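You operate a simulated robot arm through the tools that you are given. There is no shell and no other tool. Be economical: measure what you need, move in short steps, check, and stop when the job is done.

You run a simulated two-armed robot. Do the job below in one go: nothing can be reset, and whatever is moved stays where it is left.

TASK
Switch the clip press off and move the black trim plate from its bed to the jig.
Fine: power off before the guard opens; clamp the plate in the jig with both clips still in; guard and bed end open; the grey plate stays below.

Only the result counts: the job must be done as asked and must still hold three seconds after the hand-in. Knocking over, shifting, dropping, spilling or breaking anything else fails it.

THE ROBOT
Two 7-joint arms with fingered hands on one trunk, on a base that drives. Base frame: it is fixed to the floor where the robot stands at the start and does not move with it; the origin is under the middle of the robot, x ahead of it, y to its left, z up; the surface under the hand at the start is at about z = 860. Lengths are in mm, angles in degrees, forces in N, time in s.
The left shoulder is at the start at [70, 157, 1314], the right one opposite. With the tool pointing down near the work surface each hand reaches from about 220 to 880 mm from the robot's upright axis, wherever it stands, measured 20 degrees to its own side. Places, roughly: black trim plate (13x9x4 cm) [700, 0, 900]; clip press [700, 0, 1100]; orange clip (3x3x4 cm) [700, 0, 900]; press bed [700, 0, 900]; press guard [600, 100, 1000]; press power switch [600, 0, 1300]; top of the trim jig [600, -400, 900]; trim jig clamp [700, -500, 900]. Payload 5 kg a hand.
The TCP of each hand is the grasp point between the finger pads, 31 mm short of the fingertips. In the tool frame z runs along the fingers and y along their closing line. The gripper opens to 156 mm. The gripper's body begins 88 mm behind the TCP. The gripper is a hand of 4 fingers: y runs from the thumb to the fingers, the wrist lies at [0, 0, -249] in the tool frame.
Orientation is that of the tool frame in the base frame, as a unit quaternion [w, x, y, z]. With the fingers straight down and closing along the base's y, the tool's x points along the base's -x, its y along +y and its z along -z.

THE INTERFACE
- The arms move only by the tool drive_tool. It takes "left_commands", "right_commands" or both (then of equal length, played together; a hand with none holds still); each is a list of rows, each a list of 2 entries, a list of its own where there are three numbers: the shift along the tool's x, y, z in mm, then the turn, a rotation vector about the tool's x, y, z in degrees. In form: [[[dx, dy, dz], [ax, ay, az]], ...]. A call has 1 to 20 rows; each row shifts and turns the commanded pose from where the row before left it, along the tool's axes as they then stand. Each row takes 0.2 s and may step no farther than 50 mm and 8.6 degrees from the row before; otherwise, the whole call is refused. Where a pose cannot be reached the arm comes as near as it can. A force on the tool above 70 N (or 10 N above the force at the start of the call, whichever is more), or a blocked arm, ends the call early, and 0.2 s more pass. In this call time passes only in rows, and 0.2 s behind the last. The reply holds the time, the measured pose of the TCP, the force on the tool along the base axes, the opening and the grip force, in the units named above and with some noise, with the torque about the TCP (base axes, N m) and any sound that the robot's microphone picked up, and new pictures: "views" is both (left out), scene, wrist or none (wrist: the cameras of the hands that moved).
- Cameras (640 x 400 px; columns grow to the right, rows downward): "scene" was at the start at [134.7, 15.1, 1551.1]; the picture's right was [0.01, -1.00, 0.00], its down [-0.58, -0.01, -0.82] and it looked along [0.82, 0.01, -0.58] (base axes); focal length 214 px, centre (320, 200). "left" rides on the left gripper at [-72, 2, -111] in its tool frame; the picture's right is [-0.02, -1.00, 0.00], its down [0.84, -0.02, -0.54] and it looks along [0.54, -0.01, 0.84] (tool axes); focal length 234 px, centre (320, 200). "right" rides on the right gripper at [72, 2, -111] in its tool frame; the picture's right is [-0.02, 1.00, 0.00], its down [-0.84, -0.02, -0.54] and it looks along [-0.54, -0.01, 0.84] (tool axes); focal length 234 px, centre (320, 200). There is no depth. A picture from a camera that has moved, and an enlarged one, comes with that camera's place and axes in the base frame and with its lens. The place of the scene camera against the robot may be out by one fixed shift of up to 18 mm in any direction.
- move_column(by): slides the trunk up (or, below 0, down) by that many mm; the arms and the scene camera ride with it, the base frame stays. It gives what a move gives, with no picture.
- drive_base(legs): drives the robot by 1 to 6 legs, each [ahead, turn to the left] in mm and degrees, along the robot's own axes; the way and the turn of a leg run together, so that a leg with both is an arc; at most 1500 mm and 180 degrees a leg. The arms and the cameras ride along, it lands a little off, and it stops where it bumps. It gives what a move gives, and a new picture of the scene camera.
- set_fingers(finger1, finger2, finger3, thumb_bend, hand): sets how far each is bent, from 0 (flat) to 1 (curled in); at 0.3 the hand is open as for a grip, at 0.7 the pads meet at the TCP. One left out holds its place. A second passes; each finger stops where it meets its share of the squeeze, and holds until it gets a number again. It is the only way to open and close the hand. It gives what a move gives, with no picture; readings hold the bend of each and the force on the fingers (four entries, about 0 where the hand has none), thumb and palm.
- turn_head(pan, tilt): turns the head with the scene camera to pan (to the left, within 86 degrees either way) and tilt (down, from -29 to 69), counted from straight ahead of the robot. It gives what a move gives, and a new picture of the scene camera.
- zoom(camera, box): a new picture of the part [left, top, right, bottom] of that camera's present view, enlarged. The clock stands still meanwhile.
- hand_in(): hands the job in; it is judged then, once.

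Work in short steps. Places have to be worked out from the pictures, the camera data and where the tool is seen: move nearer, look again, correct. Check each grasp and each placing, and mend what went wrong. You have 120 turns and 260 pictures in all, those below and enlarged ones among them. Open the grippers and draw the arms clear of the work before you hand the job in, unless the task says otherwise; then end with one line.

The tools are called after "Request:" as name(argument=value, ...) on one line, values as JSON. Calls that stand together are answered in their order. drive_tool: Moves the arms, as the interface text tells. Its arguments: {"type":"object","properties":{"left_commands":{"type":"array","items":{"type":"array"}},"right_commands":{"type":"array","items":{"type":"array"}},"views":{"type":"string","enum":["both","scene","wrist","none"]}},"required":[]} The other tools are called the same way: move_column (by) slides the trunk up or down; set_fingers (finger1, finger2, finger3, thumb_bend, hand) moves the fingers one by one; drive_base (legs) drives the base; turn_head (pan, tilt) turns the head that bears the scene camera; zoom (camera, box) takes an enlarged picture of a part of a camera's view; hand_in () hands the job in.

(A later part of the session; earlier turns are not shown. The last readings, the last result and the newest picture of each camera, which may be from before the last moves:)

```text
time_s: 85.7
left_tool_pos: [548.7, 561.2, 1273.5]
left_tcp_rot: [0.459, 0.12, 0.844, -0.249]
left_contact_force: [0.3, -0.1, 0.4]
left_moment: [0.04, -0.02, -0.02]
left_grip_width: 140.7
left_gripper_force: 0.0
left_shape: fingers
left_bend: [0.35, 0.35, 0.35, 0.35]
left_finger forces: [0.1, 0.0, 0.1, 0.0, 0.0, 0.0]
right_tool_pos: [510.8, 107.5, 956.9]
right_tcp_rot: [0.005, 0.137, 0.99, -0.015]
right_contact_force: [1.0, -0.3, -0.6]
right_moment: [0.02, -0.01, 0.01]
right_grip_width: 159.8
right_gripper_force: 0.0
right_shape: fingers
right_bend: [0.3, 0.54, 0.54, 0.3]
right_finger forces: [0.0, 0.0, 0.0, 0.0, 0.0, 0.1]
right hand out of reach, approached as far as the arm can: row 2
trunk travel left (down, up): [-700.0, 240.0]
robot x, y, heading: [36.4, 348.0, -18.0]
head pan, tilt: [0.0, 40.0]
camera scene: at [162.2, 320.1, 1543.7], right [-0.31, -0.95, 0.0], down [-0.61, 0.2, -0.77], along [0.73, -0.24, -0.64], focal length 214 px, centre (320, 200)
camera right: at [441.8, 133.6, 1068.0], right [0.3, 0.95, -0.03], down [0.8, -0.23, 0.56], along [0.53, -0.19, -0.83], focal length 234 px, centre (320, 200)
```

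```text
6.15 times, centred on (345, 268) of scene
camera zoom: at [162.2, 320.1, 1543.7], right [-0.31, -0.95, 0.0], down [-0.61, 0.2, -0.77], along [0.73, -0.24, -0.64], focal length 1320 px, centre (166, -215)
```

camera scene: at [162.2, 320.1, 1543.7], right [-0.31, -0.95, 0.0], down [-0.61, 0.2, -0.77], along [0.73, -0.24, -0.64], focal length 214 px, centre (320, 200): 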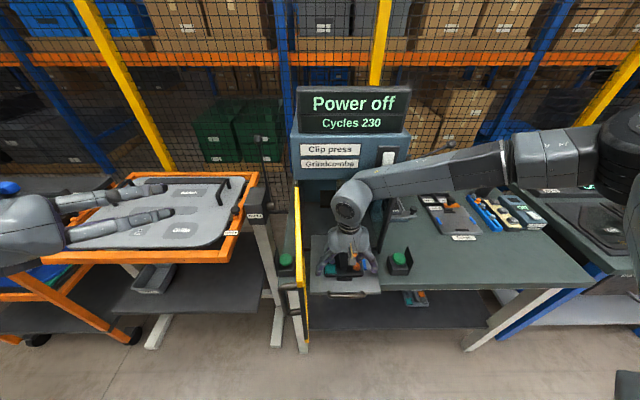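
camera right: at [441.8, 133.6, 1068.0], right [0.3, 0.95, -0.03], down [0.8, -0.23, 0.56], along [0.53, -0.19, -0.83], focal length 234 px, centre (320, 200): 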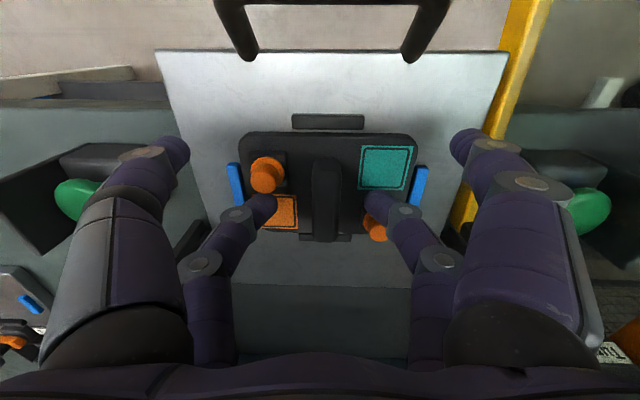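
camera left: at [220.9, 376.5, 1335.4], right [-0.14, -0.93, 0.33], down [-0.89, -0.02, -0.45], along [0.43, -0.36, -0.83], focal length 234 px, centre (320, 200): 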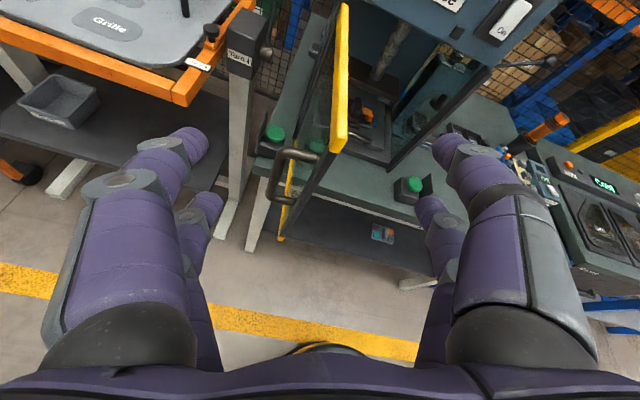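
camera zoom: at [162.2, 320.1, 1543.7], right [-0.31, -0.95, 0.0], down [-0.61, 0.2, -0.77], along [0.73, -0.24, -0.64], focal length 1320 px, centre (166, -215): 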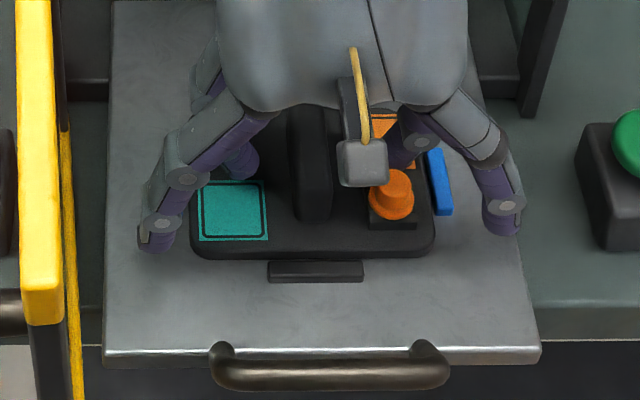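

Digits are centred in d but ~5 mm right of the rib; I try nudging left 5 mm.

Request:
drive_tool(right_commands=[[[0, 3, 0], [0, 0, 0]], [[0, 3, 0], [0, 0, 0]]], views="none")

```text
time_s: 86.3
left_tool_pos: [549.4, 561.0, 1274.0]
left_tcp_rot: [0.459, 0.121, 0.844, -0.249]
left_contact_force: [0.5, 0.0, 0.2]
left_moment: [0.01, 0.0, -0.01]
left_grip_width: 140.8
left_gripper_force: 0.0
left_shape: fingers
left_bend: [0.35, 0.35, 0.35, 0.35]
left_finger forces: [0.1, 0.1, 0.1, 0.1, 0.1, 0.0]
right_tool_pos: [510.1, 110.2, 959.2]
right_tcp_rot: [0.006, 0.138, 0.99, -0.015]
right_contact_force: [-0.1, -0.4, 1.1]
right_moment: [-0.01, 0.05, 0.0]
right_grip_width: 159.5
right_gripper_force: 0.2
right_shape: fingers
right_bend: [0.3, 0.54, 0.54, 0.3]
right_finger forces: [0.1, 0.0, 0.0, 0.0, 0.0, 0.1]
right hand out of reach, approached as far as the arm can: row 2
trunk travel left (down, up): [-700.0, 240.0]
robot x, y, heading: [36.3, 348.6, -17.9]
head pan, tilt: [0.0, 40.0]
```

Good enough (3 mm). I descend using the trunk, 14 mm, which keeps the arm posture.

Request:
move_column(by=-14)

Request:
zoom(camera="right", box=[200, 120, 440, 280])

```text
time_s: 87.0
left_tool_pos: [545.5, 562.6, 1262.6]
left_tcp_rot: [0.461, 0.121, 0.843, -0.25]
left_contact_force: [-0.1, -1.0, -0.4]
left_moment: [-0.01, 0.0, -0.01]
left_grip_width: 140.8
left_gripper_force: 0.2
left_shape: fingers
left_bend: [0.35, 0.35, 0.35, 0.35]
left_finger forces: [0.0, 0.0, 0.1, 0.0, 0.0, 0.0]
right_tool_pos: [509.1, 111.2, 952.1]
right_tcp_rot: [0.011, 0.139, 0.99, -0.016]
right_contact_force: [0.6, -2.2, 54.4]
right_moment: [-2.72, -0.19, -0.03]
right_grip_width: 159.5
right_gripper_force: 27.1
right_shape: fingers
right_bend: [0.3, 0.54, 0.47, 0.3]
right_finger forces: [0.0, 0.1, 53.9, 0.0, 0.0, 0.0]
trunk travel left (down, up): [-686.0, 254.0]
robot x, y, heading: [36.9, 350.8, -18.2]
head pan, tilt: [0.0, 40.0]
```

```text
2.50 times, centred on (320, 200) of right
camera zoom: at [439.2, 137.9, 1060.9], right [0.3, 0.95, -0.03], down [0.79, -0.23, 0.57], along [0.53, -0.19, -0.82], focal length 585 px, centre (320, 200)
```

zoom: 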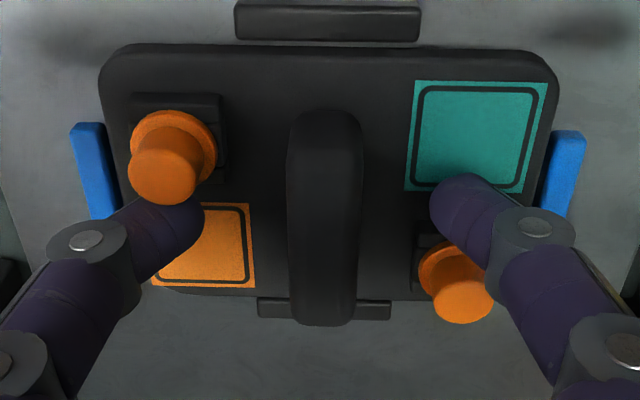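

Finger3 pressed on something (54 N, near the left clip). Raise immediately, then narrow the opening so the tips come down close beside the rib, inside the clips.

Request:
move_column(by=22)

Request:
set_fingers(hand="right", finger2=0.63, finger3=0.63)

Request:
zoom(camera="right", box=[200, 120, 440, 280])

```text
time_s: 87.6
left_tool_pos: [548.1, 562.4, 1282.0]
left_tcp_rot: [0.459, 0.12, 0.844, -0.249]
left_contact_force: [-0.1, 0.3, 0.0]
left_moment: [-0.01, -0.01, -0.02]
left_grip_width: 141.0
left_gripper_force: 0.1
left_shape: fingers
left_bend: [0.35, 0.35, 0.35, 0.35]
left_finger forces: [0.0, 0.0, 0.0, 0.1, 0.0, 0.1]
right_tool_pos: [507.0, 110.6, 967.2]
right_tcp_rot: [0.005, 0.137, 0.99, -0.017]
right_contact_force: [-0.3, 0.5, 0.7]
right_moment: [-0.03, -0.01, 0.02]
right_grip_width: 159.9
right_gripper_force: 0.0
right_shape: fingers
right_bend: [0.3, 0.54, 0.54, 0.3]
right_finger forces: [0.0, 0.0, 0.0, 0.0, 0.1, 0.1]
trunk travel left (down, up): [-708.0, 232.0]
robot x, y, heading: [38.6, 350.1, -18.0]
head pan, tilt: [0.0, 40.0]
```

```text
time_s: 88.6
left_tool_pos: [549.5, 561.4, 1282.0]
left_tcp_rot: [0.458, 0.121, 0.844, -0.25]
left_contact_force: [-0.3, -0.2, -0.1]
left_moment: [-0.02, 0.01, -0.02]
left_grip_width: 140.6
left_gripper_force: 0.0
left_shape: fingers
left_bend: [0.35, 0.35, 0.35, 0.35]
left_finger forces: [0.0, 0.1, 0.0, 0.0, 0.0, 0.0]
right_tool_pos: [507.5, 109.0, 967.8]
right_tcp_rot: [0.005, 0.138, 0.99, -0.016]
right_contact_force: [-0.4, -0.6, -0.3]
right_moment: [0.01, -0.01, -0.01]
right_grip_width: 159.5
right_gripper_force: 0.0
right_shape: fingers
right_bend: [0.3, 0.63, 0.63, 0.3]
right_finger forces: [0.1, 0.0, 0.2, 0.0, 0.0, 0.0]
trunk travel left (down, up): [-708.0, 232.0]
robot x, y, heading: [34.4, 349.7, -18.1]
head pan, tilt: [0.0, 40.0]
```

```text
2.50 times, centred on (320, 200) of right
camera zoom: at [439.8, 136.1, 1077.6], right [0.3, 0.95, -0.03], down [0.8, -0.23, 0.56], along [0.53, -0.19, -0.83], focal length 585 px, centre (320, 200)
```

zoom: 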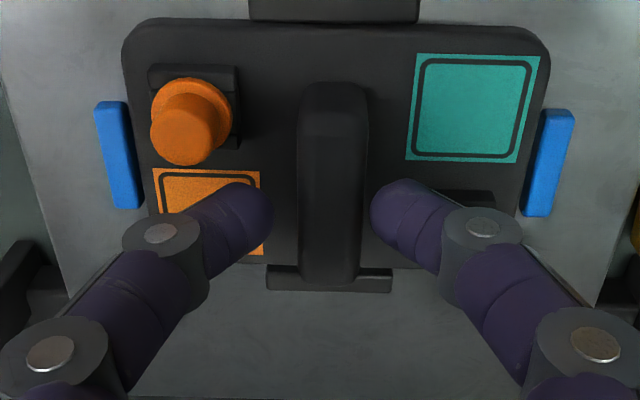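

Tips are well placed in d; need ~4 mm left. Nudge and check.

Request:
drive_tool(right_commands=[[[0, 4, 0], [0, 0, 0]], [[-1, 2, 0], [0, 0, 0]]], views="none")

Request:
zoom(camera="right", box=[200, 120, 440, 280])

```text
time_s: 89.2
left_tool_pos: [549.0, 560.8, 1282.4]
left_tcp_rot: [0.459, 0.121, 0.844, -0.25]
left_contact_force: [-0.3, -0.9, -0.2]
left_moment: [-0.01, -0.02, -0.04]
left_grip_width: 140.9
left_gripper_force: 0.1
left_shape: fingers
left_bend: [0.35, 0.35, 0.35, 0.35]
left_finger forces: [0.0, 0.0, 0.1, 0.0, 0.0, 0.0]
right_tool_pos: [508.9, 112.8, 968.2]
right_tcp_rot: [0.006, 0.137, 0.99, -0.015]
right_contact_force: [-0.5, 0.8, -0.5]
right_moment: [-0.01, -0.03, 0.01]
right_grip_width: 159.8
right_gripper_force: 0.1
right_shape: fingers
right_bend: [0.3, 0.63, 0.63, 0.3]
right_finger forces: [0.0, 0.1, 0.0, 0.1, 0.0, 0.1]
right hand out of reach, approached as far as the arm can: row 2
trunk travel left (down, up): [-708.0, 232.0]
robot x, y, heading: [40.4, 345.0, -18.3]
head pan, tilt: [0.0, 40.0]
```

```text
2.50 times, centred on (320, 200) of right
camera zoom: at [439.2, 138.3, 1079.1], right [0.3, 0.95, -0.03], down [0.8, -0.23, 0.56], along [0.53, -0.19, -0.83], focal length 585 px, centre (320, 200)
```

zoom: 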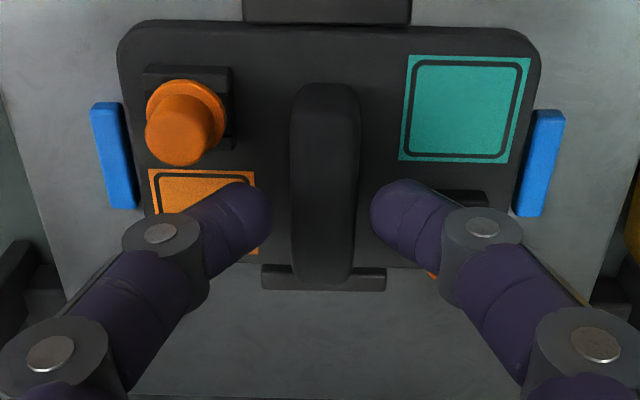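

Centred within ~1.5 mm. Lower 14 mm and check forces.

Request:
move_column(by=-14)

Request:
zoom(camera="right", box=[200, 120, 440, 280])

Request:
zoom(camera="scene", box=[305, 235, 385, 300])

```text
time_s: 89.9
left_tool_pos: [549.4, 561.2, 1267.3]
left_tcp_rot: [0.459, 0.121, 0.844, -0.249]
left_contact_force: [-0.5, -0.5, -0.7]
left_moment: [0.04, -0.01, 0.0]
left_grip_width: 140.8
left_gripper_force: 0.0
left_shape: fingers
left_bend: [0.35, 0.35, 0.35, 0.35]
left_finger forces: [0.1, 0.0, 0.0, 0.0, 0.0, 0.1]
right_tool_pos: [508.9, 112.8, 954.3]
right_tcp_rot: [0.006, 0.138, 0.99, -0.015]
right_contact_force: [0.4, -0.1, 0.9]
right_moment: [-0.01, -0.02, -0.01]
right_grip_width: 159.8
right_gripper_force: 0.1
right_shape: fingers
right_bend: [0.3, 0.63, 0.63, 0.3]
right_finger forces: [0.0, 0.0, 0.0, 0.1, 0.0, 0.0]
trunk travel left (down, up): [-694.0, 246.0]
robot x, y, heading: [36.7, 345.2, -18.0]
head pan, tilt: [0.0, 40.0]
```

```text
2.50 times, centred on (320, 200) of right
camera zoom: at [439.3, 138.3, 1065.0], right [0.3, 0.95, -0.03], down [0.8, -0.23, 0.56], along [0.53, -0.19, -0.83], focal length 585 px, centre (320, 200)
```

zoom: 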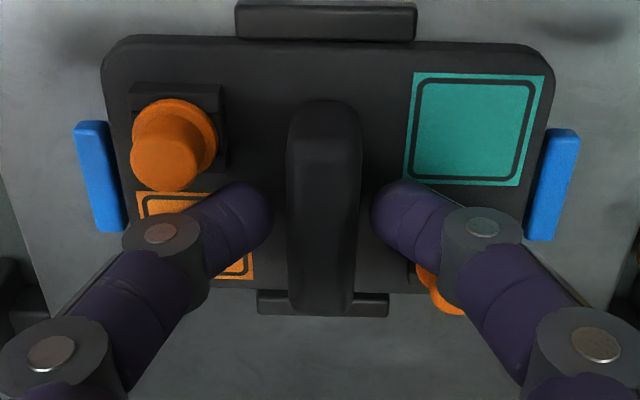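

```text
6.15 times, centred on (345, 268) of scene
camera zoom: at [161.7, 320.8, 1537.7], right [-0.31, -0.95, 0.0], down [-0.61, 0.2, -0.77], along [0.73, -0.24, -0.64], focal length 1320 px, centre (166, -215)
```

zoom: 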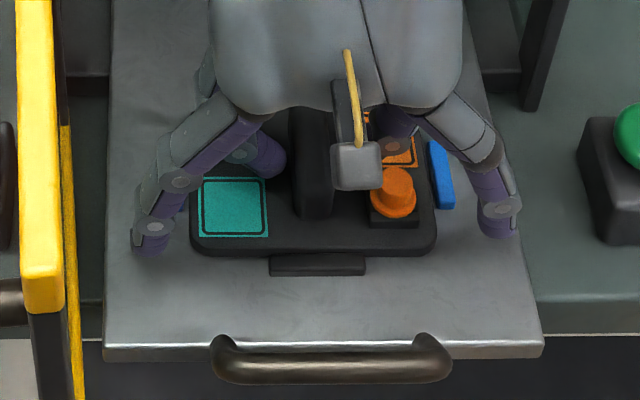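

No contact yet, tips flank the rib. Lower 9 mm more.

Request:
move_column(by=-9)

Request:
zoom(camera="right", box=[200, 120, 440, 280])

```text
time_s: 90.4
left_tool_pos: [549.1, 561.7, 1259.8]
left_tcp_rot: [0.459, 0.12, 0.844, -0.249]
left_contact_force: [-0.6, -0.1, 0.0]
left_moment: [-0.02, -0.02, -0.01]
left_grip_width: 140.6
left_gripper_force: 0.2
left_shape: fingers
left_bend: [0.35, 0.35, 0.35, 0.35]
left_finger forces: [0.0, 0.0, 0.1, 0.1, 0.0, 0.0]
right_tool_pos: [508.2, 113.2, 946.3]
right_tcp_rot: [0.007, 0.138, 0.99, -0.014]
right_contact_force: [0.8, 0.3, 2.5]
right_moment: [0.08, -0.09, -0.01]
right_grip_width: 159.7
right_gripper_force: 1.9
right_shape: fingers
right_bend: [0.3, 0.63, 0.63, 0.3]
right_finger forces: [0.1, 3.7, 0.0, 0.0, 0.0, 0.0]
trunk travel left (down, up): [-685.0, 255.0]
robot x, y, heading: [35.2, 349.7, -18.1]
head pan, tilt: [0.0, 40.0]
```

```text
2.50 times, centred on (320, 200) of right
camera zoom: at [439.2, 138.6, 1056.5], right [0.3, 0.95, -0.03], down [0.8, -0.23, 0.56], along [0.53, -0.19, -0.83], focal length 585 px, centre (320, 200)
```

zoom: 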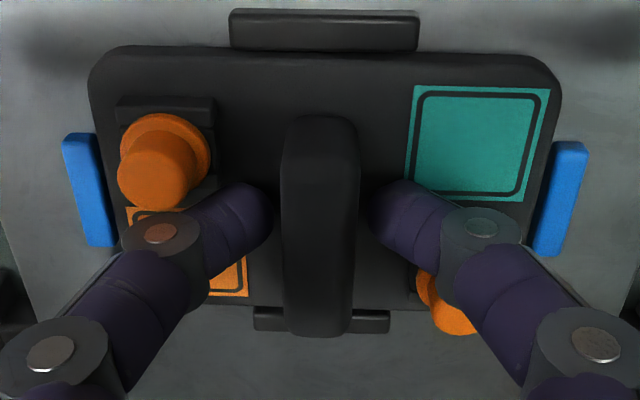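

Light contact (3.7 N) on finger2. Depth suffices; close the pair on the rib.

Request:
set_fingers(hand="right", finger2=0.75, finger3=0.75)

Request:
zoom(camera="right", box=[200, 120, 440, 280])

```text
time_s: 91.4
left_tool_pos: [549.6, 561.4, 1259.2]
left_tcp_rot: [0.459, 0.121, 0.844, -0.25]
left_contact_force: [0.6, -0.1, -0.2]
left_moment: [0.0, 0.02, -0.07]
left_grip_width: 140.8
left_gripper_force: 0.0
left_shape: fingers
left_bend: [0.35, 0.35, 0.35, 0.35]
left_finger forces: [0.1, 0.1, 0.0, 0.0, 0.0, 0.0]
right_tool_pos: [508.3, 112.6, 946.5]
right_tcp_rot: [0.005, 0.138, 0.99, -0.016]
right_contact_force: [-0.5, 0.7, 0.0]
right_moment: [0.01, 0.0, 0.04]
right_grip_width: 159.6
right_gripper_force: 7.1
right_shape: fingers
right_bend: [0.3, 0.66, 0.66, 0.3]
right_finger forces: [0.1, 7.3, 7.2, 0.1, 0.0, 0.0]
trunk travel left (down, up): [-685.0, 255.0]
robot x, y, heading: [39.3, 349.0, -18.1]
head pan, tilt: [0.0, 40.0]
```

```text
2.50 times, centred on (320, 200) of right
camera zoom: at [439.3, 138.3, 1056.0], right [0.3, 0.95, -0.03], down [0.8, -0.23, 0.56], along [0.53, -0.19, -0.83], focal length 585 px, centre (320, 200)
```

zoom: 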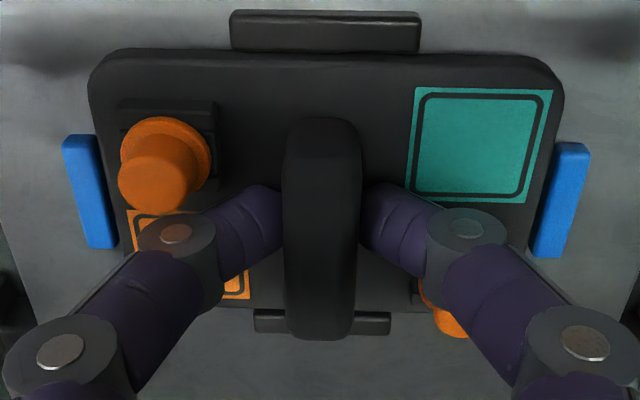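

Even grip, 7 N each side. Lift 40 mm with the trunk and check.

Request:
move_column(by=40)

Request:
zoom(camera="scene", box=[290, 220, 400, 310])

Request:
zoom(camera="right", box=[200, 100, 440, 280])

```text
time_s: 92.3
left_tool_pos: [550.1, 562.0, 1298.0]
left_tcp_rot: [0.459, 0.12, 0.844, -0.249]
left_contact_force: [0.6, -0.2, 0.0]
left_moment: [0.03, 0.0, -0.02]
left_grip_width: 140.6
left_gripper_force: 0.1
left_shape: fingers
left_bend: [0.35, 0.35, 0.35, 0.35]
left_finger forces: [0.0, 0.0, 0.0, 0.0, 0.1, 0.0]
right_tool_pos: [509.8, 112.6, 985.9]
right_tcp_rot: [0.005, 0.138, 0.99, -0.015]
right_contact_force: [-0.5, -0.2, -1.5]
right_moment: [-0.01, 0.04, 0.01]
right_grip_width: 159.7
right_gripper_force: 7.1
right_shape: fingers
right_bend: [0.3, 0.66, 0.66, 0.3]
right_finger forces: [0.0, 7.3, 7.4, 0.0, 0.1, 0.1]
trunk travel left (down, up): [-725.0, 215.0]
robot x, y, heading: [41.4, 348.4, -17.9]
head pan, tilt: [0.0, 40.0]
```

```text
4.44 times, centred on (345, 265) of scene
camera zoom: at [162.3, 320.7, 1568.6], right [-0.31, -0.95, 0.0], down [-0.61, 0.2, -0.77], along [0.73, -0.24, -0.64], focal length 953 px, centre (209, -89)
```

zoom: 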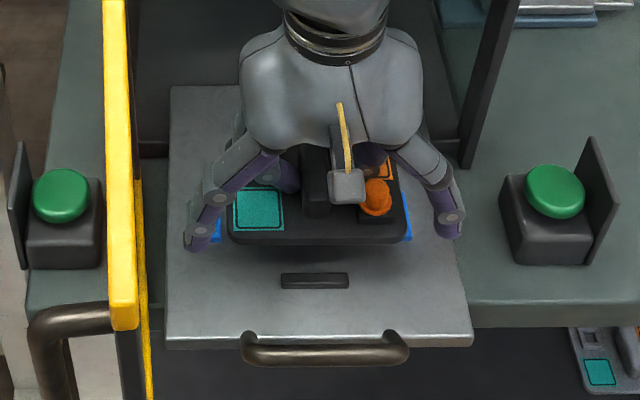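

```text
2.22 times, centred on (320, 190) of right
camera zoom: at [439.7, 138.2, 1095.7], right [0.3, 0.95, -0.03], down [0.8, -0.23, 0.56], along [0.53, -0.19, -0.83], focal length 520 px, centre (320, 222)
```

zoom: 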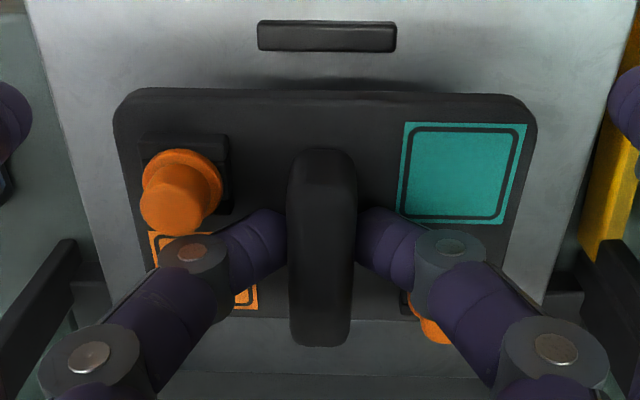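

Plate is lifted level with both clips. Raise the trunk for clearance, then drive: back, diagonal right, and square up before the jig.

Request:
move_column(by=200)

Request:
drive_base(legs=[[-300, 0], [0, -57.2], [500, 0], [0, 57.2]])

Request:
zoom(camera="right", box=[0, 0, 640, 400])

```text
time_s: 94.4
left_tool_pos: [548.5, 561.0, 1499.6]
left_tcp_rot: [0.459, 0.121, 0.844, -0.249]
left_contact_force: [-0.4, -0.2, 0.3]
left_moment: [0.0, 0.01, 0.01]
left_grip_width: 141.0
left_gripper_force: 0.0
left_shape: fingers
left_bend: [0.35, 0.35, 0.35, 0.35]
left_finger forces: [0.0, 0.1, 0.1, 0.0, 0.0, 0.1]
right_tool_pos: [508.5, 112.4, 1185.1]
right_tcp_rot: [0.007, 0.138, 0.99, -0.015]
right_contact_force: [-0.2, -0.5, -0.9]
right_moment: [-0.01, 0.02, -0.01]
right_grip_width: 159.4
right_gripper_force: 7.7
right_shape: fingers
right_bend: [0.3, 0.66, 0.66, 0.3]
right_finger forces: [0.0, 7.4, 7.2, 0.1, 0.0, 0.0]
trunk travel left (down, up): [-925.0, 15.0]
robot x, y, heading: [37.1, 352.4, -18.2]
head pan, tilt: [0.0, 40.0]
```

```text
time_s: 104.0
left_tool_pos: [400.5, 183.3, 1498.5]
left_tcp_rot: [0.46, 0.115, 0.845, -0.246]
left_contact_force: [0.3, 0.6, 0.7]
left_moment: [-0.02, -0.01, 0.0]
left_grip_width: 140.9
left_gripper_force: 0.0
left_shape: fingers
left_bend: [0.35, 0.35, 0.35, 0.35]
left_finger forces: [0.0, 0.1, 0.1, 0.0, 0.0, 0.0]
right_tool_pos: [366.0, -265.8, 1185.6]
right_tcp_rot: [0.006, 0.13, 0.991, -0.015]
right_contact_force: [-0.1, 0.2, -1.5]
right_moment: [-0.01, 0.04, -0.04]
right_grip_width: 159.8
right_gripper_force: 6.9
right_shape: fingers
right_bend: [0.3, 0.66, 0.66, 0.3]
right_finger forces: [0.1, 7.1, 7.1, 0.0, 0.1, 0.1]
trunk travel left (down, up): [-925.0, 15.0]
robot x, y, heading: [-108.4, -36.1, -17.5]
head pan, tilt: [0.0, 40.0]
camera scene: at [16.2, -63.3, 1768.7], right [-0.3, -0.95, 0.0], down [-0.61, 0.19, -0.77], along [0.73, -0.23, -0.64], focal length 214 px, centre (320, 200)
```

scene: 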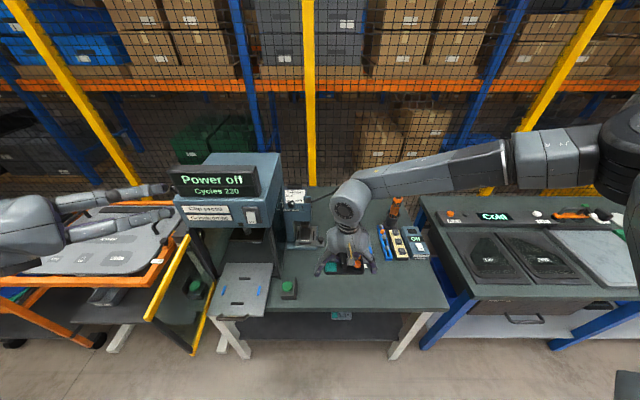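

```text
1.00 times, centred on (320, 200) of right (not enlarged: the box is as wide or as high as the picture)
camera zoom: at [296.3, -241.5, 1295.9], right [0.28, 0.96, -0.03], down [0.8, -0.22, 0.56], along [0.53, -0.18, -0.83], focal length 234 px, centre (320, 200)
```

zoom: 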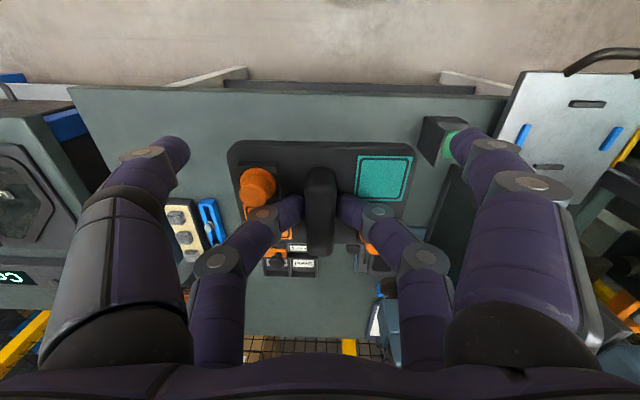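

Plate still held. The jig centre works out (wrist camera and corrected scene view agree) to about [596, −441]. Before driving forward I move the left arm further left, clear of the press.

Request:
drive_tool(left_commands=[[[-7.6, 29.8, -22.7], [0, 0, 0]], [[-7.6, 29.8, -22.7], [0, 0, 0]], [[-7.6, 29.8, -22.7], [0, 0, 0]], [[-7.6, 29.8, -22.7], [0, 0, 0]], [[-7.6, 29.8, -22.7], [0, 0, 0]]], views="none")

Request:
drive_base(legs=[[180, 0]])

```text
time_s: 105.2
left_tool_pos: [402.4, 372.9, 1538.1]
left_tcp_rot: [0.46, 0.114, 0.845, -0.247]
left_contact_force: [-0.2, -0.2, -0.1]
left_moment: [0.03, -0.02, -0.03]
left_grip_width: 140.6
left_gripper_force: 0.0
left_shape: fingers
left_bend: [0.35, 0.35, 0.35, 0.35]
left_finger forces: [0.0, 0.0, 0.1, 0.0, 0.0, 0.0]
right_tool_pos: [366.8, -264.3, 1186.5]
right_tcp_rot: [0.006, 0.131, 0.991, -0.016]
right_contact_force: [0.2, 0.1, -1.7]
right_moment: [0.0, 0.03, -0.02]
right_grip_width: 159.9
right_gripper_force: 7.2
right_shape: fingers
right_bend: [0.3, 0.66, 0.66, 0.3]
right_finger forces: [0.0, 7.1, 7.0, 0.0, 0.0, 0.0]
trunk travel left (down, up): [-925.0, 15.0]
robot x, y, heading: [-108.4, -36.2, -17.1]
head pan, tilt: [0.0, 40.0]
```

```text
time_s: 106.7
left_tool_pos: [572.0, 316.2, 1539.8]
left_tcp_rot: [0.463, 0.115, 0.844, -0.246]
left_contact_force: [0.0, -0.2, -0.7]
left_moment: [0.02, -0.02, 0.03]
left_grip_width: 140.8
left_gripper_force: 0.0
left_shape: fingers
left_bend: [0.35, 0.35, 0.35, 0.35]
left_finger forces: [0.0, 0.1, 0.0, 0.0, 0.0, 0.0]
right_tool_pos: [536.5, -319.7, 1188.3]
right_tcp_rot: [0.008, 0.132, 0.991, -0.015]
right_contact_force: [-0.2, 0.4, -1.6]
right_moment: [-0.02, -0.03, 0.02]
right_grip_width: 159.7
right_gripper_force: 7.1
right_shape: fingers
right_bend: [0.3, 0.66, 0.66, 0.3]
right_finger forces: [0.0, 7.1, 7.2, 0.1, 0.0, 0.0]
trunk travel left (down, up): [-925.0, 15.0]
robot x, y, heading: [61.4, -89.5, -17.4]
head pan, tilt: [0.0, 40.0]
camera scene: at [185.7, -115.7, 1769.2], right [-0.3, -0.95, 0.0], down [-0.61, 0.19, -0.77], along [0.73, -0.23, -0.64], focal length 214 px, centre (320, 200)
```

scene: 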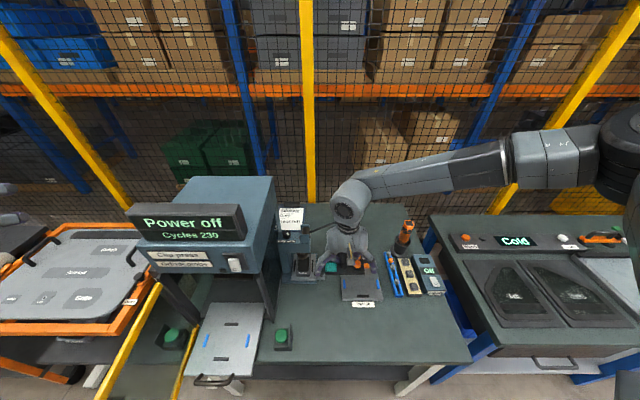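

Plate held steadily; move the hand over the jig (TCP → [573, −434]) at height and look.

Request:
drive_tool(right_commands=[[[-16, -25, 0], [0, 0, 0]], [[-16, -25, 0], [0, 0, 0]], [[-16, -25, 0], [0, 0, 0]], [[-17, -25, 0], [0, 0, 0]]])

Request:
zoom(camera="scene", box=[310, 220, 450, 320])

```text
time_s: 107.7
left_tool_pos: [580.6, 315.0, 1537.2]
left_tcp_rot: [0.46, 0.115, 0.845, -0.245]
left_contact_force: [-0.6, 0.0, 0.5]
left_moment: [0.0, -0.01, 0.0]
left_grip_width: 140.6
left_gripper_force: 0.2
left_shape: fingers
left_bend: [0.35, 0.35, 0.35, 0.35]
left_finger forces: [0.0, 0.0, 0.1, 0.0, 0.0, 0.0]
right_tool_pos: [578.1, -437.6, 1189.9]
right_tcp_rot: [0.005, 0.131, 0.991, -0.014]
right_contact_force: [-0.3, 0.0, -0.5]
right_moment: [0.04, 0.02, 0.03]
right_grip_width: 159.7
right_gripper_force: 7.3
right_shape: fingers
right_bend: [0.3, 0.66, 0.66, 0.3]
right_finger forces: [0.1, 7.1, 7.2, 0.0, 0.0, 0.1]
trunk travel left (down, up): [-925.0, 15.0]
robot x, y, heading: [62.9, -92.4, -17.4]
head pan, tilt: [0.0, 40.0]
camera scene: at [192.5, -118.7, 1768.5], right [-0.3, -0.95, 0.0], down [-0.61, 0.19, -0.77], along [0.73, -0.23, -0.64], focal length 214 px, centre (320, 200)
camera right: at [509.0, -413.0, 1300.3], right [0.28, 0.96, -0.03], down [0.8, -0.22, 0.56], along [0.53, -0.18, -0.83], focal length 234 px, centre (320, 200)
```

scene: 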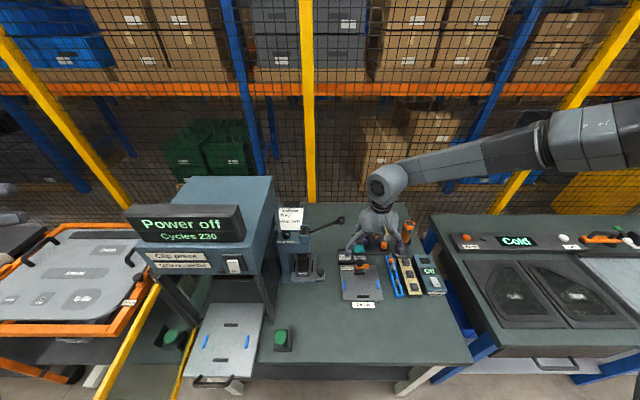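
right: 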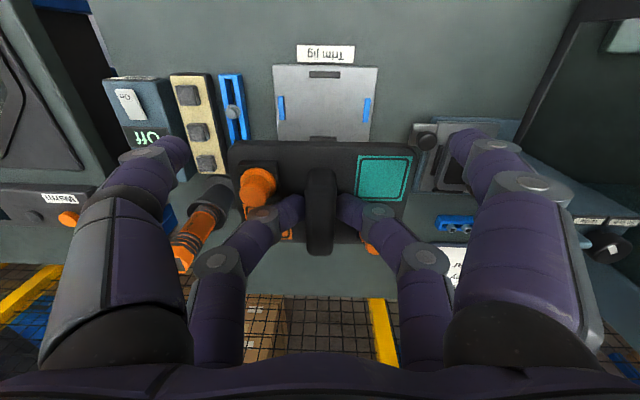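

```text
4.00 times, centred on (380, 270) of scene
camera zoom: at [192.5, -118.7, 1768.5], right [-0.3, -0.95, 0.0], down [-0.61, 0.19, -0.77], along [0.73, -0.23, -0.64], focal length 858 px, centre (80, -80)
```

zoom: 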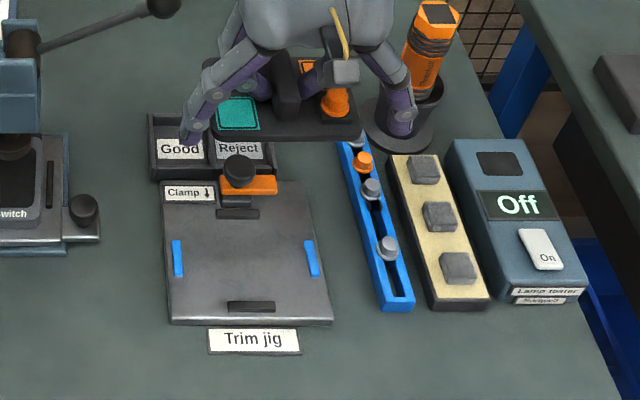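

The jig is fully visible from the wrist camera and parallel to the hand. I zoom for a precise fix.

Request:
zoom(camera="right", box=[260, 50, 390, 150])

```text
4.00 times, centred on (325, 100) of right
camera zoom: at [509.0, -413.0, 1300.3], right [0.28, 0.96, -0.03], down [0.8, -0.22, 0.56], along [0.53, -0.18, -0.83], focal length 937 px, centre (300, 600)
```

zoom: 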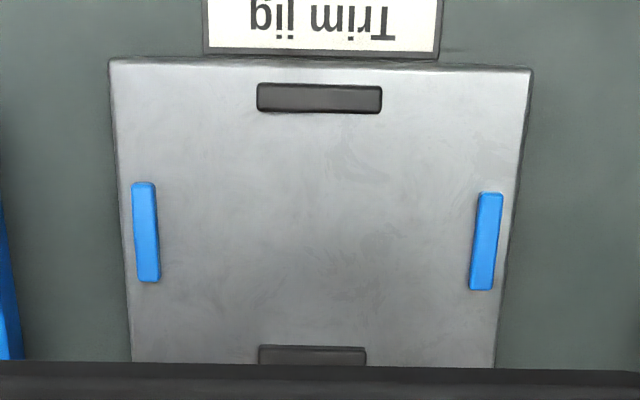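

Jig centre ≈ [598, −444], same relative angle as the bed. I shift 6 mm outward and lower the trunk 190 mm, then re-check.

Request:
drive_tool(right_commands=[[[5.7, -2, 0], [0, 0, 0]]], views="none")

Request:
move_column(by=-190)

Request:
zoom(camera="right", box=[180, 60, 460, 240])

Request:
zoom(camera="scene", box=[310, 190, 450, 290])

```text
time_s: 108.1
left_tool_pos: [576.6, 315.0, 1537.8]
left_tcp_rot: [0.461, 0.115, 0.845, -0.246]
left_contact_force: [0.2, 0.2, 0.1]
left_moment: [-0.02, -0.01, 0.0]
left_grip_width: 140.7
left_gripper_force: 0.1
left_shape: fingers
left_bend: [0.35, 0.35, 0.35, 0.35]
left_finger forces: [0.1, 0.0, 0.1, 0.0, 0.0, 0.0]
right_tool_pos: [571.9, -435.2, 1190.6]
right_tcp_rot: [0.007, 0.13, 0.991, -0.015]
right_contact_force: [0.9, -0.3, -1.6]
right_moment: [0.0, 0.09, 0.04]
right_grip_width: 159.6
right_gripper_force: 7.1
right_shape: fingers
right_bend: [0.3, 0.66, 0.66, 0.3]
right_finger forces: [0.0, 7.1, 7.1, 0.1, 0.0, 0.0]
trunk travel left (down, up): [-925.0, 15.0]
robot x, y, heading: [66.1, -90.3, -17.3]
head pan, tilt: [0.0, 40.0]
```

```text
time_s: 110.2
left_tool_pos: [576.9, 314.6, 1348.4]
left_tcp_rot: [0.461, 0.115, 0.845, -0.246]
left_contact_force: [-0.1, 0.0, -0.8]
left_moment: [0.02, 0.01, -0.03]
left_grip_width: 140.8
left_gripper_force: 0.1
left_shape: fingers
left_bend: [0.35, 0.35, 0.35, 0.35]
left_finger forces: [0.0, 0.1, 0.1, 0.0, 0.0, 0.0]
right_tool_pos: [570.3, -436.9, 1000.3]
right_tcp_rot: [0.006, 0.131, 0.991, -0.014]
right_contact_force: [0.1, -0.7, -1.3]
right_moment: [0.03, 0.0, -0.02]
right_grip_width: 160.0
right_gripper_force: 6.9
right_shape: fingers
right_bend: [0.3, 0.66, 0.66, 0.3]
right_finger forces: [0.1, 7.1, 7.1, 0.1, 0.0, 0.0]
trunk travel left (down, up): [-735.0, 205.0]
robot x, y, heading: [65.7, -89.3, -17.1]
head pan, tilt: [0.0, 40.0]
```

```text
2.22 times, centred on (320, 150) of right
camera zoom: at [501.3, -411.2, 1110.9], right [0.28, 0.96, -0.03], down [0.8, -0.22, 0.56], along [0.53, -0.18, -0.83], focal length 520 px, centre (320, 311)
```

zoom: 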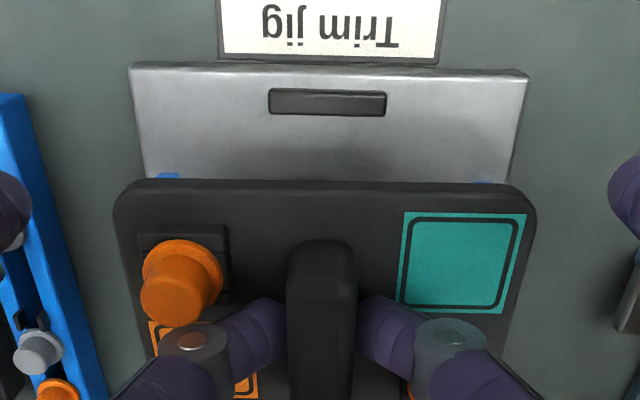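

```text
4.00 times, centred on (380, 240) of scene
camera zoom: at [191.0, -117.4, 1578.8], right [-0.3, -0.95, 0.0], down [-0.61, 0.19, -0.77], along [0.73, -0.23, -0.64], focal length 858 px, centre (80, 40)
```

zoom: 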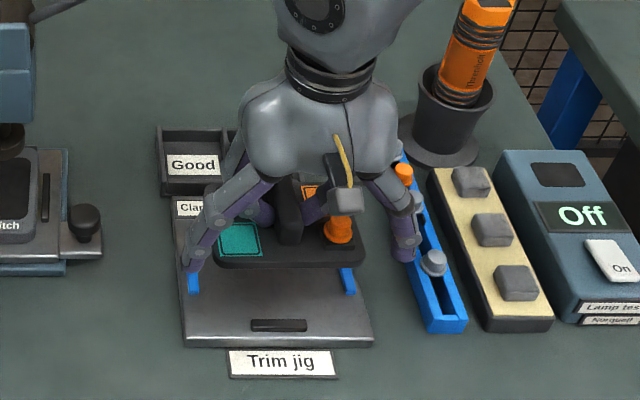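

Alignment looks right. I narrow the idle outer digits to clear the blue rack, lower 38 mm, and compare with the view I had 40 mm above the bed.

Request:
set_fingers(hand="right", finger1=0.42, thumb_bend=0.42)

Request:
move_column(by=-38)

Request:
zoom(camera="right", box=[200, 100, 440, 280])

```text
time_s: 111.2
left_tool_pos: [576.1, 315.4, 1347.8]
left_tcp_rot: [0.461, 0.115, 0.845, -0.246]
left_contact_force: [-0.3, -0.8, -0.1]
left_moment: [0.01, 0.0, -0.01]
left_grip_width: 140.8
left_gripper_force: 0.0
left_shape: fingers
left_bend: [0.35, 0.35, 0.35, 0.35]
left_finger forces: [0.1, 0.0, 0.0, 0.0, 0.0, 0.0]
right_tool_pos: [570.7, -435.7, 1000.7]
right_tcp_rot: [0.006, 0.131, 0.991, -0.015]
right_contact_force: [0.7, -0.3, -0.4]
right_moment: [0.05, 0.04, 0.0]
right_grip_width: 113.6
right_gripper_force: 6.9
right_shape: fingers
right_bend: [0.42, 0.66, 0.66, 0.42]
right_finger forces: [0.0, 7.1, 7.1, 0.0, 0.0, 0.0]
trunk travel left (down, up): [-735.0, 205.0]
robot x, y, heading: [67.3, -90.2, -17.2]
head pan, tilt: [0.0, 40.0]
```

```text
time_s: 112.0
left_tool_pos: [576.1, 315.3, 1310.5]
left_tcp_rot: [0.46, 0.115, 0.845, -0.246]
left_contact_force: [-1.2, -1.0, -1.4]
left_moment: [0.0, -0.02, 0.01]
left_grip_width: 141.0
left_gripper_force: 0.1
left_shape: fingers
left_bend: [0.35, 0.35, 0.35, 0.35]
left_finger forces: [0.0, 0.0, 0.0, 0.0, 0.0, 0.1]
right_tool_pos: [571.3, -435.5, 963.3]
right_tcp_rot: [0.006, 0.132, 0.991, -0.015]
right_contact_force: [0.3, 0.9, -1.0]
right_moment: [0.01, 0.0, -0.01]
right_grip_width: 113.8
right_gripper_force: 7.2
right_shape: fingers
right_bend: [0.42, 0.66, 0.66, 0.42]
right_finger forces: [0.1, 7.1, 7.1, 0.0, 0.1, 0.0]
trunk travel left (down, up): [-697.0, 243.0]
robot x, y, heading: [67.4, -94.0, -17.3]
head pan, tilt: [0.0, 40.0]
```

```text
2.22 times, centred on (320, 190) of right
camera zoom: at [501.0, -411.1, 1073.0], right [0.28, 0.96, -0.03], down [0.8, -0.22, 0.56], along [0.53, -0.18, -0.83], focal length 520 px, centre (320, 222)
```

zoom: 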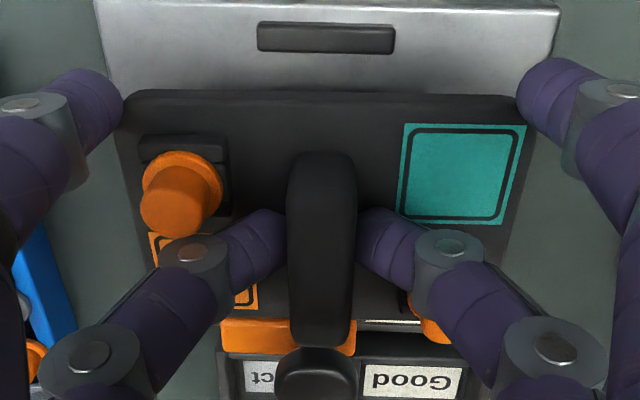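

The locator sits at virtually the same pixel as over the bed: aligned to <1 mm. Lower 35 mm.

Request:
move_column(by=-35)

Request:
zoom(camera="right", box=[200, 100, 440, 280])

```text
time_s: 112.8
left_tool_pos: [576.1, 314.2, 1274.1]
left_tcp_rot: [0.461, 0.114, 0.845, -0.246]
left_contact_force: [0.4, 0.4, -0.5]
left_moment: [-0.01, -0.01, 0.02]
left_grip_width: 140.7
left_gripper_force: 0.0
left_shape: fingers
left_bend: [0.35, 0.35, 0.35, 0.35]
left_finger forces: [0.0, 0.0, 0.1, 0.0, 0.0, 0.0]
right_tool_pos: [569.8, -435.9, 928.2]
right_tcp_rot: [0.006, 0.131, 0.991, -0.015]
right_contact_force: [0.7, 0.6, -1.2]
right_moment: [-0.01, 0.0, 0.01]
right_grip_width: 113.8
right_gripper_force: 7.1
right_shape: fingers
right_bend: [0.42, 0.66, 0.66, 0.42]
right_finger forces: [0.0, 7.1, 7.1, 0.0, 0.0, 0.0]
trunk travel left (down, up): [-662.0, 278.0]
robot x, y, heading: [66.6, -88.8, -16.9]
head pan, tilt: [0.0, 40.0]
```

```text
2.22 times, centred on (320, 190) of right
camera zoom: at [501.1, -411.1, 1038.0], right [0.28, 0.96, -0.03], down [0.8, -0.22, 0.56], along [0.53, -0.18, -0.83], focal length 520 px, centre (320, 222)
```

zoom: 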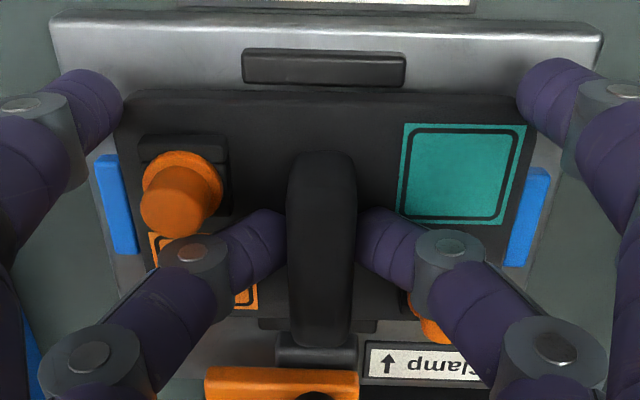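

Still free and well framed by the locators. Lower 5 mm more.

Request:
move_column(by=-5)

Request:
zoom(camera="right", box=[200, 100, 440, 280])

```text
time_s: 113.3
left_tool_pos: [576.6, 315.2, 1270.7]
left_tcp_rot: [0.461, 0.115, 0.845, -0.246]
left_contact_force: [-0.2, 0.0, -0.3]
left_moment: [-0.01, -0.01, 0.02]
left_grip_width: 140.4
left_gripper_force: 0.0
left_shape: fingers
left_bend: [0.35, 0.35, 0.35, 0.35]
left_finger forces: [0.1, 0.0, 0.0, 0.1, 0.0, 0.0]
right_tool_pos: [571.5, -436.2, 925.0]
right_tcp_rot: [0.007, 0.132, 0.991, -0.015]
right_contact_force: [-0.9, -0.9, 12.4]
right_moment: [-0.06, -0.03, 0.03]
right_grip_width: 114.5
right_gripper_force: 12.5
right_shape: fingers
right_bend: [0.42, 0.66, 0.65, 0.42]
right_finger forces: [1.4, 12.5, 9.0, 0.1, 2.1, 0.0]
trunk travel left (down, up): [-657.0, 283.0]
robot x, y, heading: [67.4, -92.2, -17.3]
head pan, tilt: [0.0, 40.0]
```

```text
2.22 times, centred on (320, 190) of right
camera zoom: at [501.3, -410.6, 1034.3], right [0.28, 0.96, -0.03], down [0.8, -0.22, 0.56], along [0.53, -0.18, -0.83], focal length 520 px, centre (320, 222)
```

zoom: 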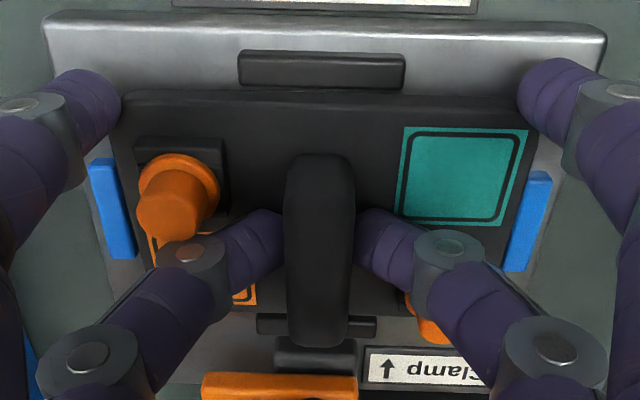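

Contact at 12 N right at the predicted seat height, plate inside all four locators. Release gently by a small opening.

Request:
set_fingers(hand="right", finger2=0.63, finger3=0.63)

Request:
move_column(by=20)

Request:
zoom(camera="right", box=[200, 100, 440, 280])

```text
time_s: 114.3
left_tool_pos: [575.7, 316.3, 1270.3]
left_tcp_rot: [0.461, 0.114, 0.845, -0.245]
left_contact_force: [-0.6, -0.4, -0.3]
left_moment: [0.02, 0.01, -0.03]
left_grip_width: 140.5
left_gripper_force: 0.1
left_shape: fingers
left_bend: [0.35, 0.35, 0.35, 0.35]
left_finger forces: [0.0, 0.0, 0.1, 0.0, 0.0, 0.0]
right_tool_pos: [571.7, -433.9, 925.0]
right_tcp_rot: [0.007, 0.132, 0.991, -0.016]
right_contact_force: [4.4, -0.3, 20.3]
right_moment: [-0.16, -0.42, 0.04]
right_grip_width: 114.4
right_gripper_force: 11.4
right_shape: fingers
right_bend: [0.42, 0.65, 0.64, 0.42]
right_finger forces: [0.9, 12.4, 7.9, 0.0, 1.8, 0.0]
trunk travel left (down, up): [-657.0, 283.0]
robot x, y, heading: [66.1, -87.9, -17.5]
head pan, tilt: [0.0, 40.0]
```

```text
time_s: 115.0
left_tool_pos: [577.1, 314.9, 1290.1]
left_tcp_rot: [0.46, 0.115, 0.845, -0.247]
left_contact_force: [-0.2, 1.1, -0.8]
left_moment: [0.03, 0.02, 0.01]
left_grip_width: 140.8
left_gripper_force: 0.1
left_shape: fingers
left_bend: [0.35, 0.35, 0.35, 0.35]
left_finger forces: [0.0, 0.0, 0.0, 0.0, 0.0, 0.1]
right_tool_pos: [570.8, -435.2, 942.7]
right_tcp_rot: [0.005, 0.13, 0.991, -0.015]
right_contact_force: [0.5, -0.3, 0.2]
right_moment: [-0.02, 0.02, 0.04]
right_grip_width: 113.7
right_gripper_force: 0.0
right_shape: fingers
right_bend: [0.42, 0.63, 0.63, 0.42]
right_finger forces: [0.0, 0.1, 0.0, 0.0, 0.0, 0.1]
trunk travel left (down, up): [-677.0, 263.0]
robot x, y, heading: [62.3, -91.2, -17.2]
head pan, tilt: [0.0, 40.0]
```

```text
2.22 times, centred on (320, 190) of right
camera zoom: at [500.4, -410.7, 1052.4], right [0.28, 0.96, -0.03], down [0.8, -0.22, 0.56], along [0.53, -0.18, -0.83], focal length 520 px, centre (320, 222)
```

zoom: 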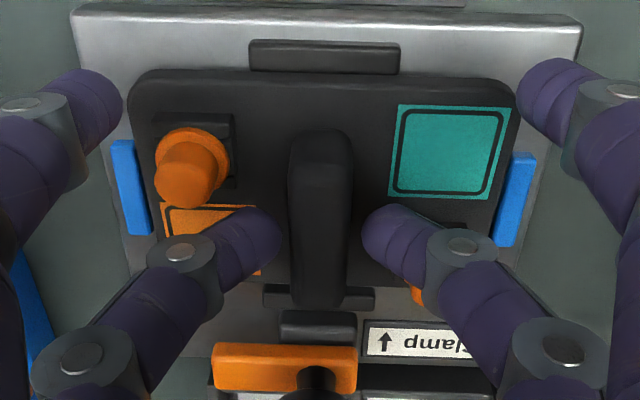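

Released; plate stays seated. Raise 110 mm and inspect.

Request:
move_column(by=110)

Request:
zoom(camera="right", box=[230, 80, 420, 220])

Request:
zoom(camera="scene", box=[320, 200, 440, 290])

```text
time_s: 116.4
left_tool_pos: [577.6, 314.3, 1400.4]
left_tcp_rot: [0.461, 0.115, 0.845, -0.246]
left_contact_force: [-0.2, 0.3, -0.3]
left_moment: [0.03, -0.03, 0.0]
left_grip_width: 140.7
left_gripper_force: 0.2
left_shape: fingers
left_bend: [0.35, 0.35, 0.35, 0.35]
left_finger forces: [0.1, 0.0, 0.0, 0.0, 0.0, 0.0]
right_tool_pos: [572.2, -436.8, 1051.4]
right_tcp_rot: [0.006, 0.131, 0.991, -0.015]
right_contact_force: [0.3, -0.5, 0.2]
right_moment: [-0.02, 0.0, 0.0]
right_grip_width: 113.6
right_gripper_force: 0.0
right_shape: fingers
right_bend: [0.42, 0.63, 0.63, 0.42]
right_finger forces: [0.1, 0.0, 0.1, 0.1, 0.0, 0.0]
trunk travel left (down, up): [-787.0, 153.0]
robot x, y, heading: [60.5, -91.4, -17.3]
head pan, tilt: [0.0, 40.0]
```

```text
2.86 times, centred on (325, 150) of right
camera zoom: at [501.4, -411.1, 1162.7], right [0.28, 0.96, -0.03], down [0.8, -0.22, 0.56], along [0.53, -0.18, -0.83], focal length 669 px, centre (306, 343)
```

zoom: 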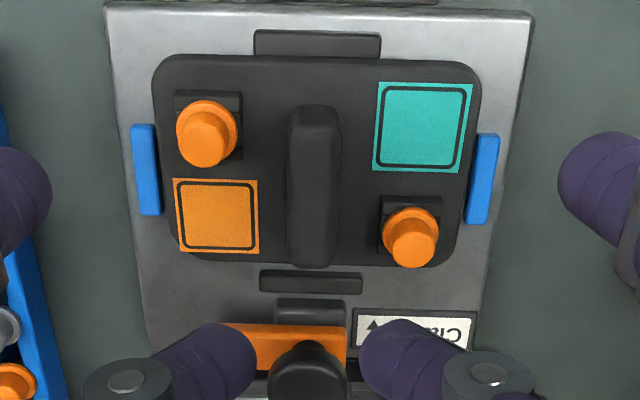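

```text
4.44 times, centred on (380, 245) of scene
camera zoom: at [191.2, -117.3, 1630.6], right [-0.3, -0.95, 0.0], down [-0.61, 0.19, -0.77], along [0.73, -0.23, -0.64], focal length 953 px, centre (53, 0)
```

zoom: 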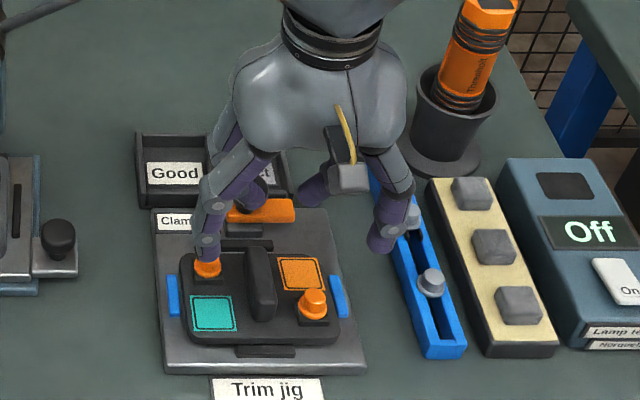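

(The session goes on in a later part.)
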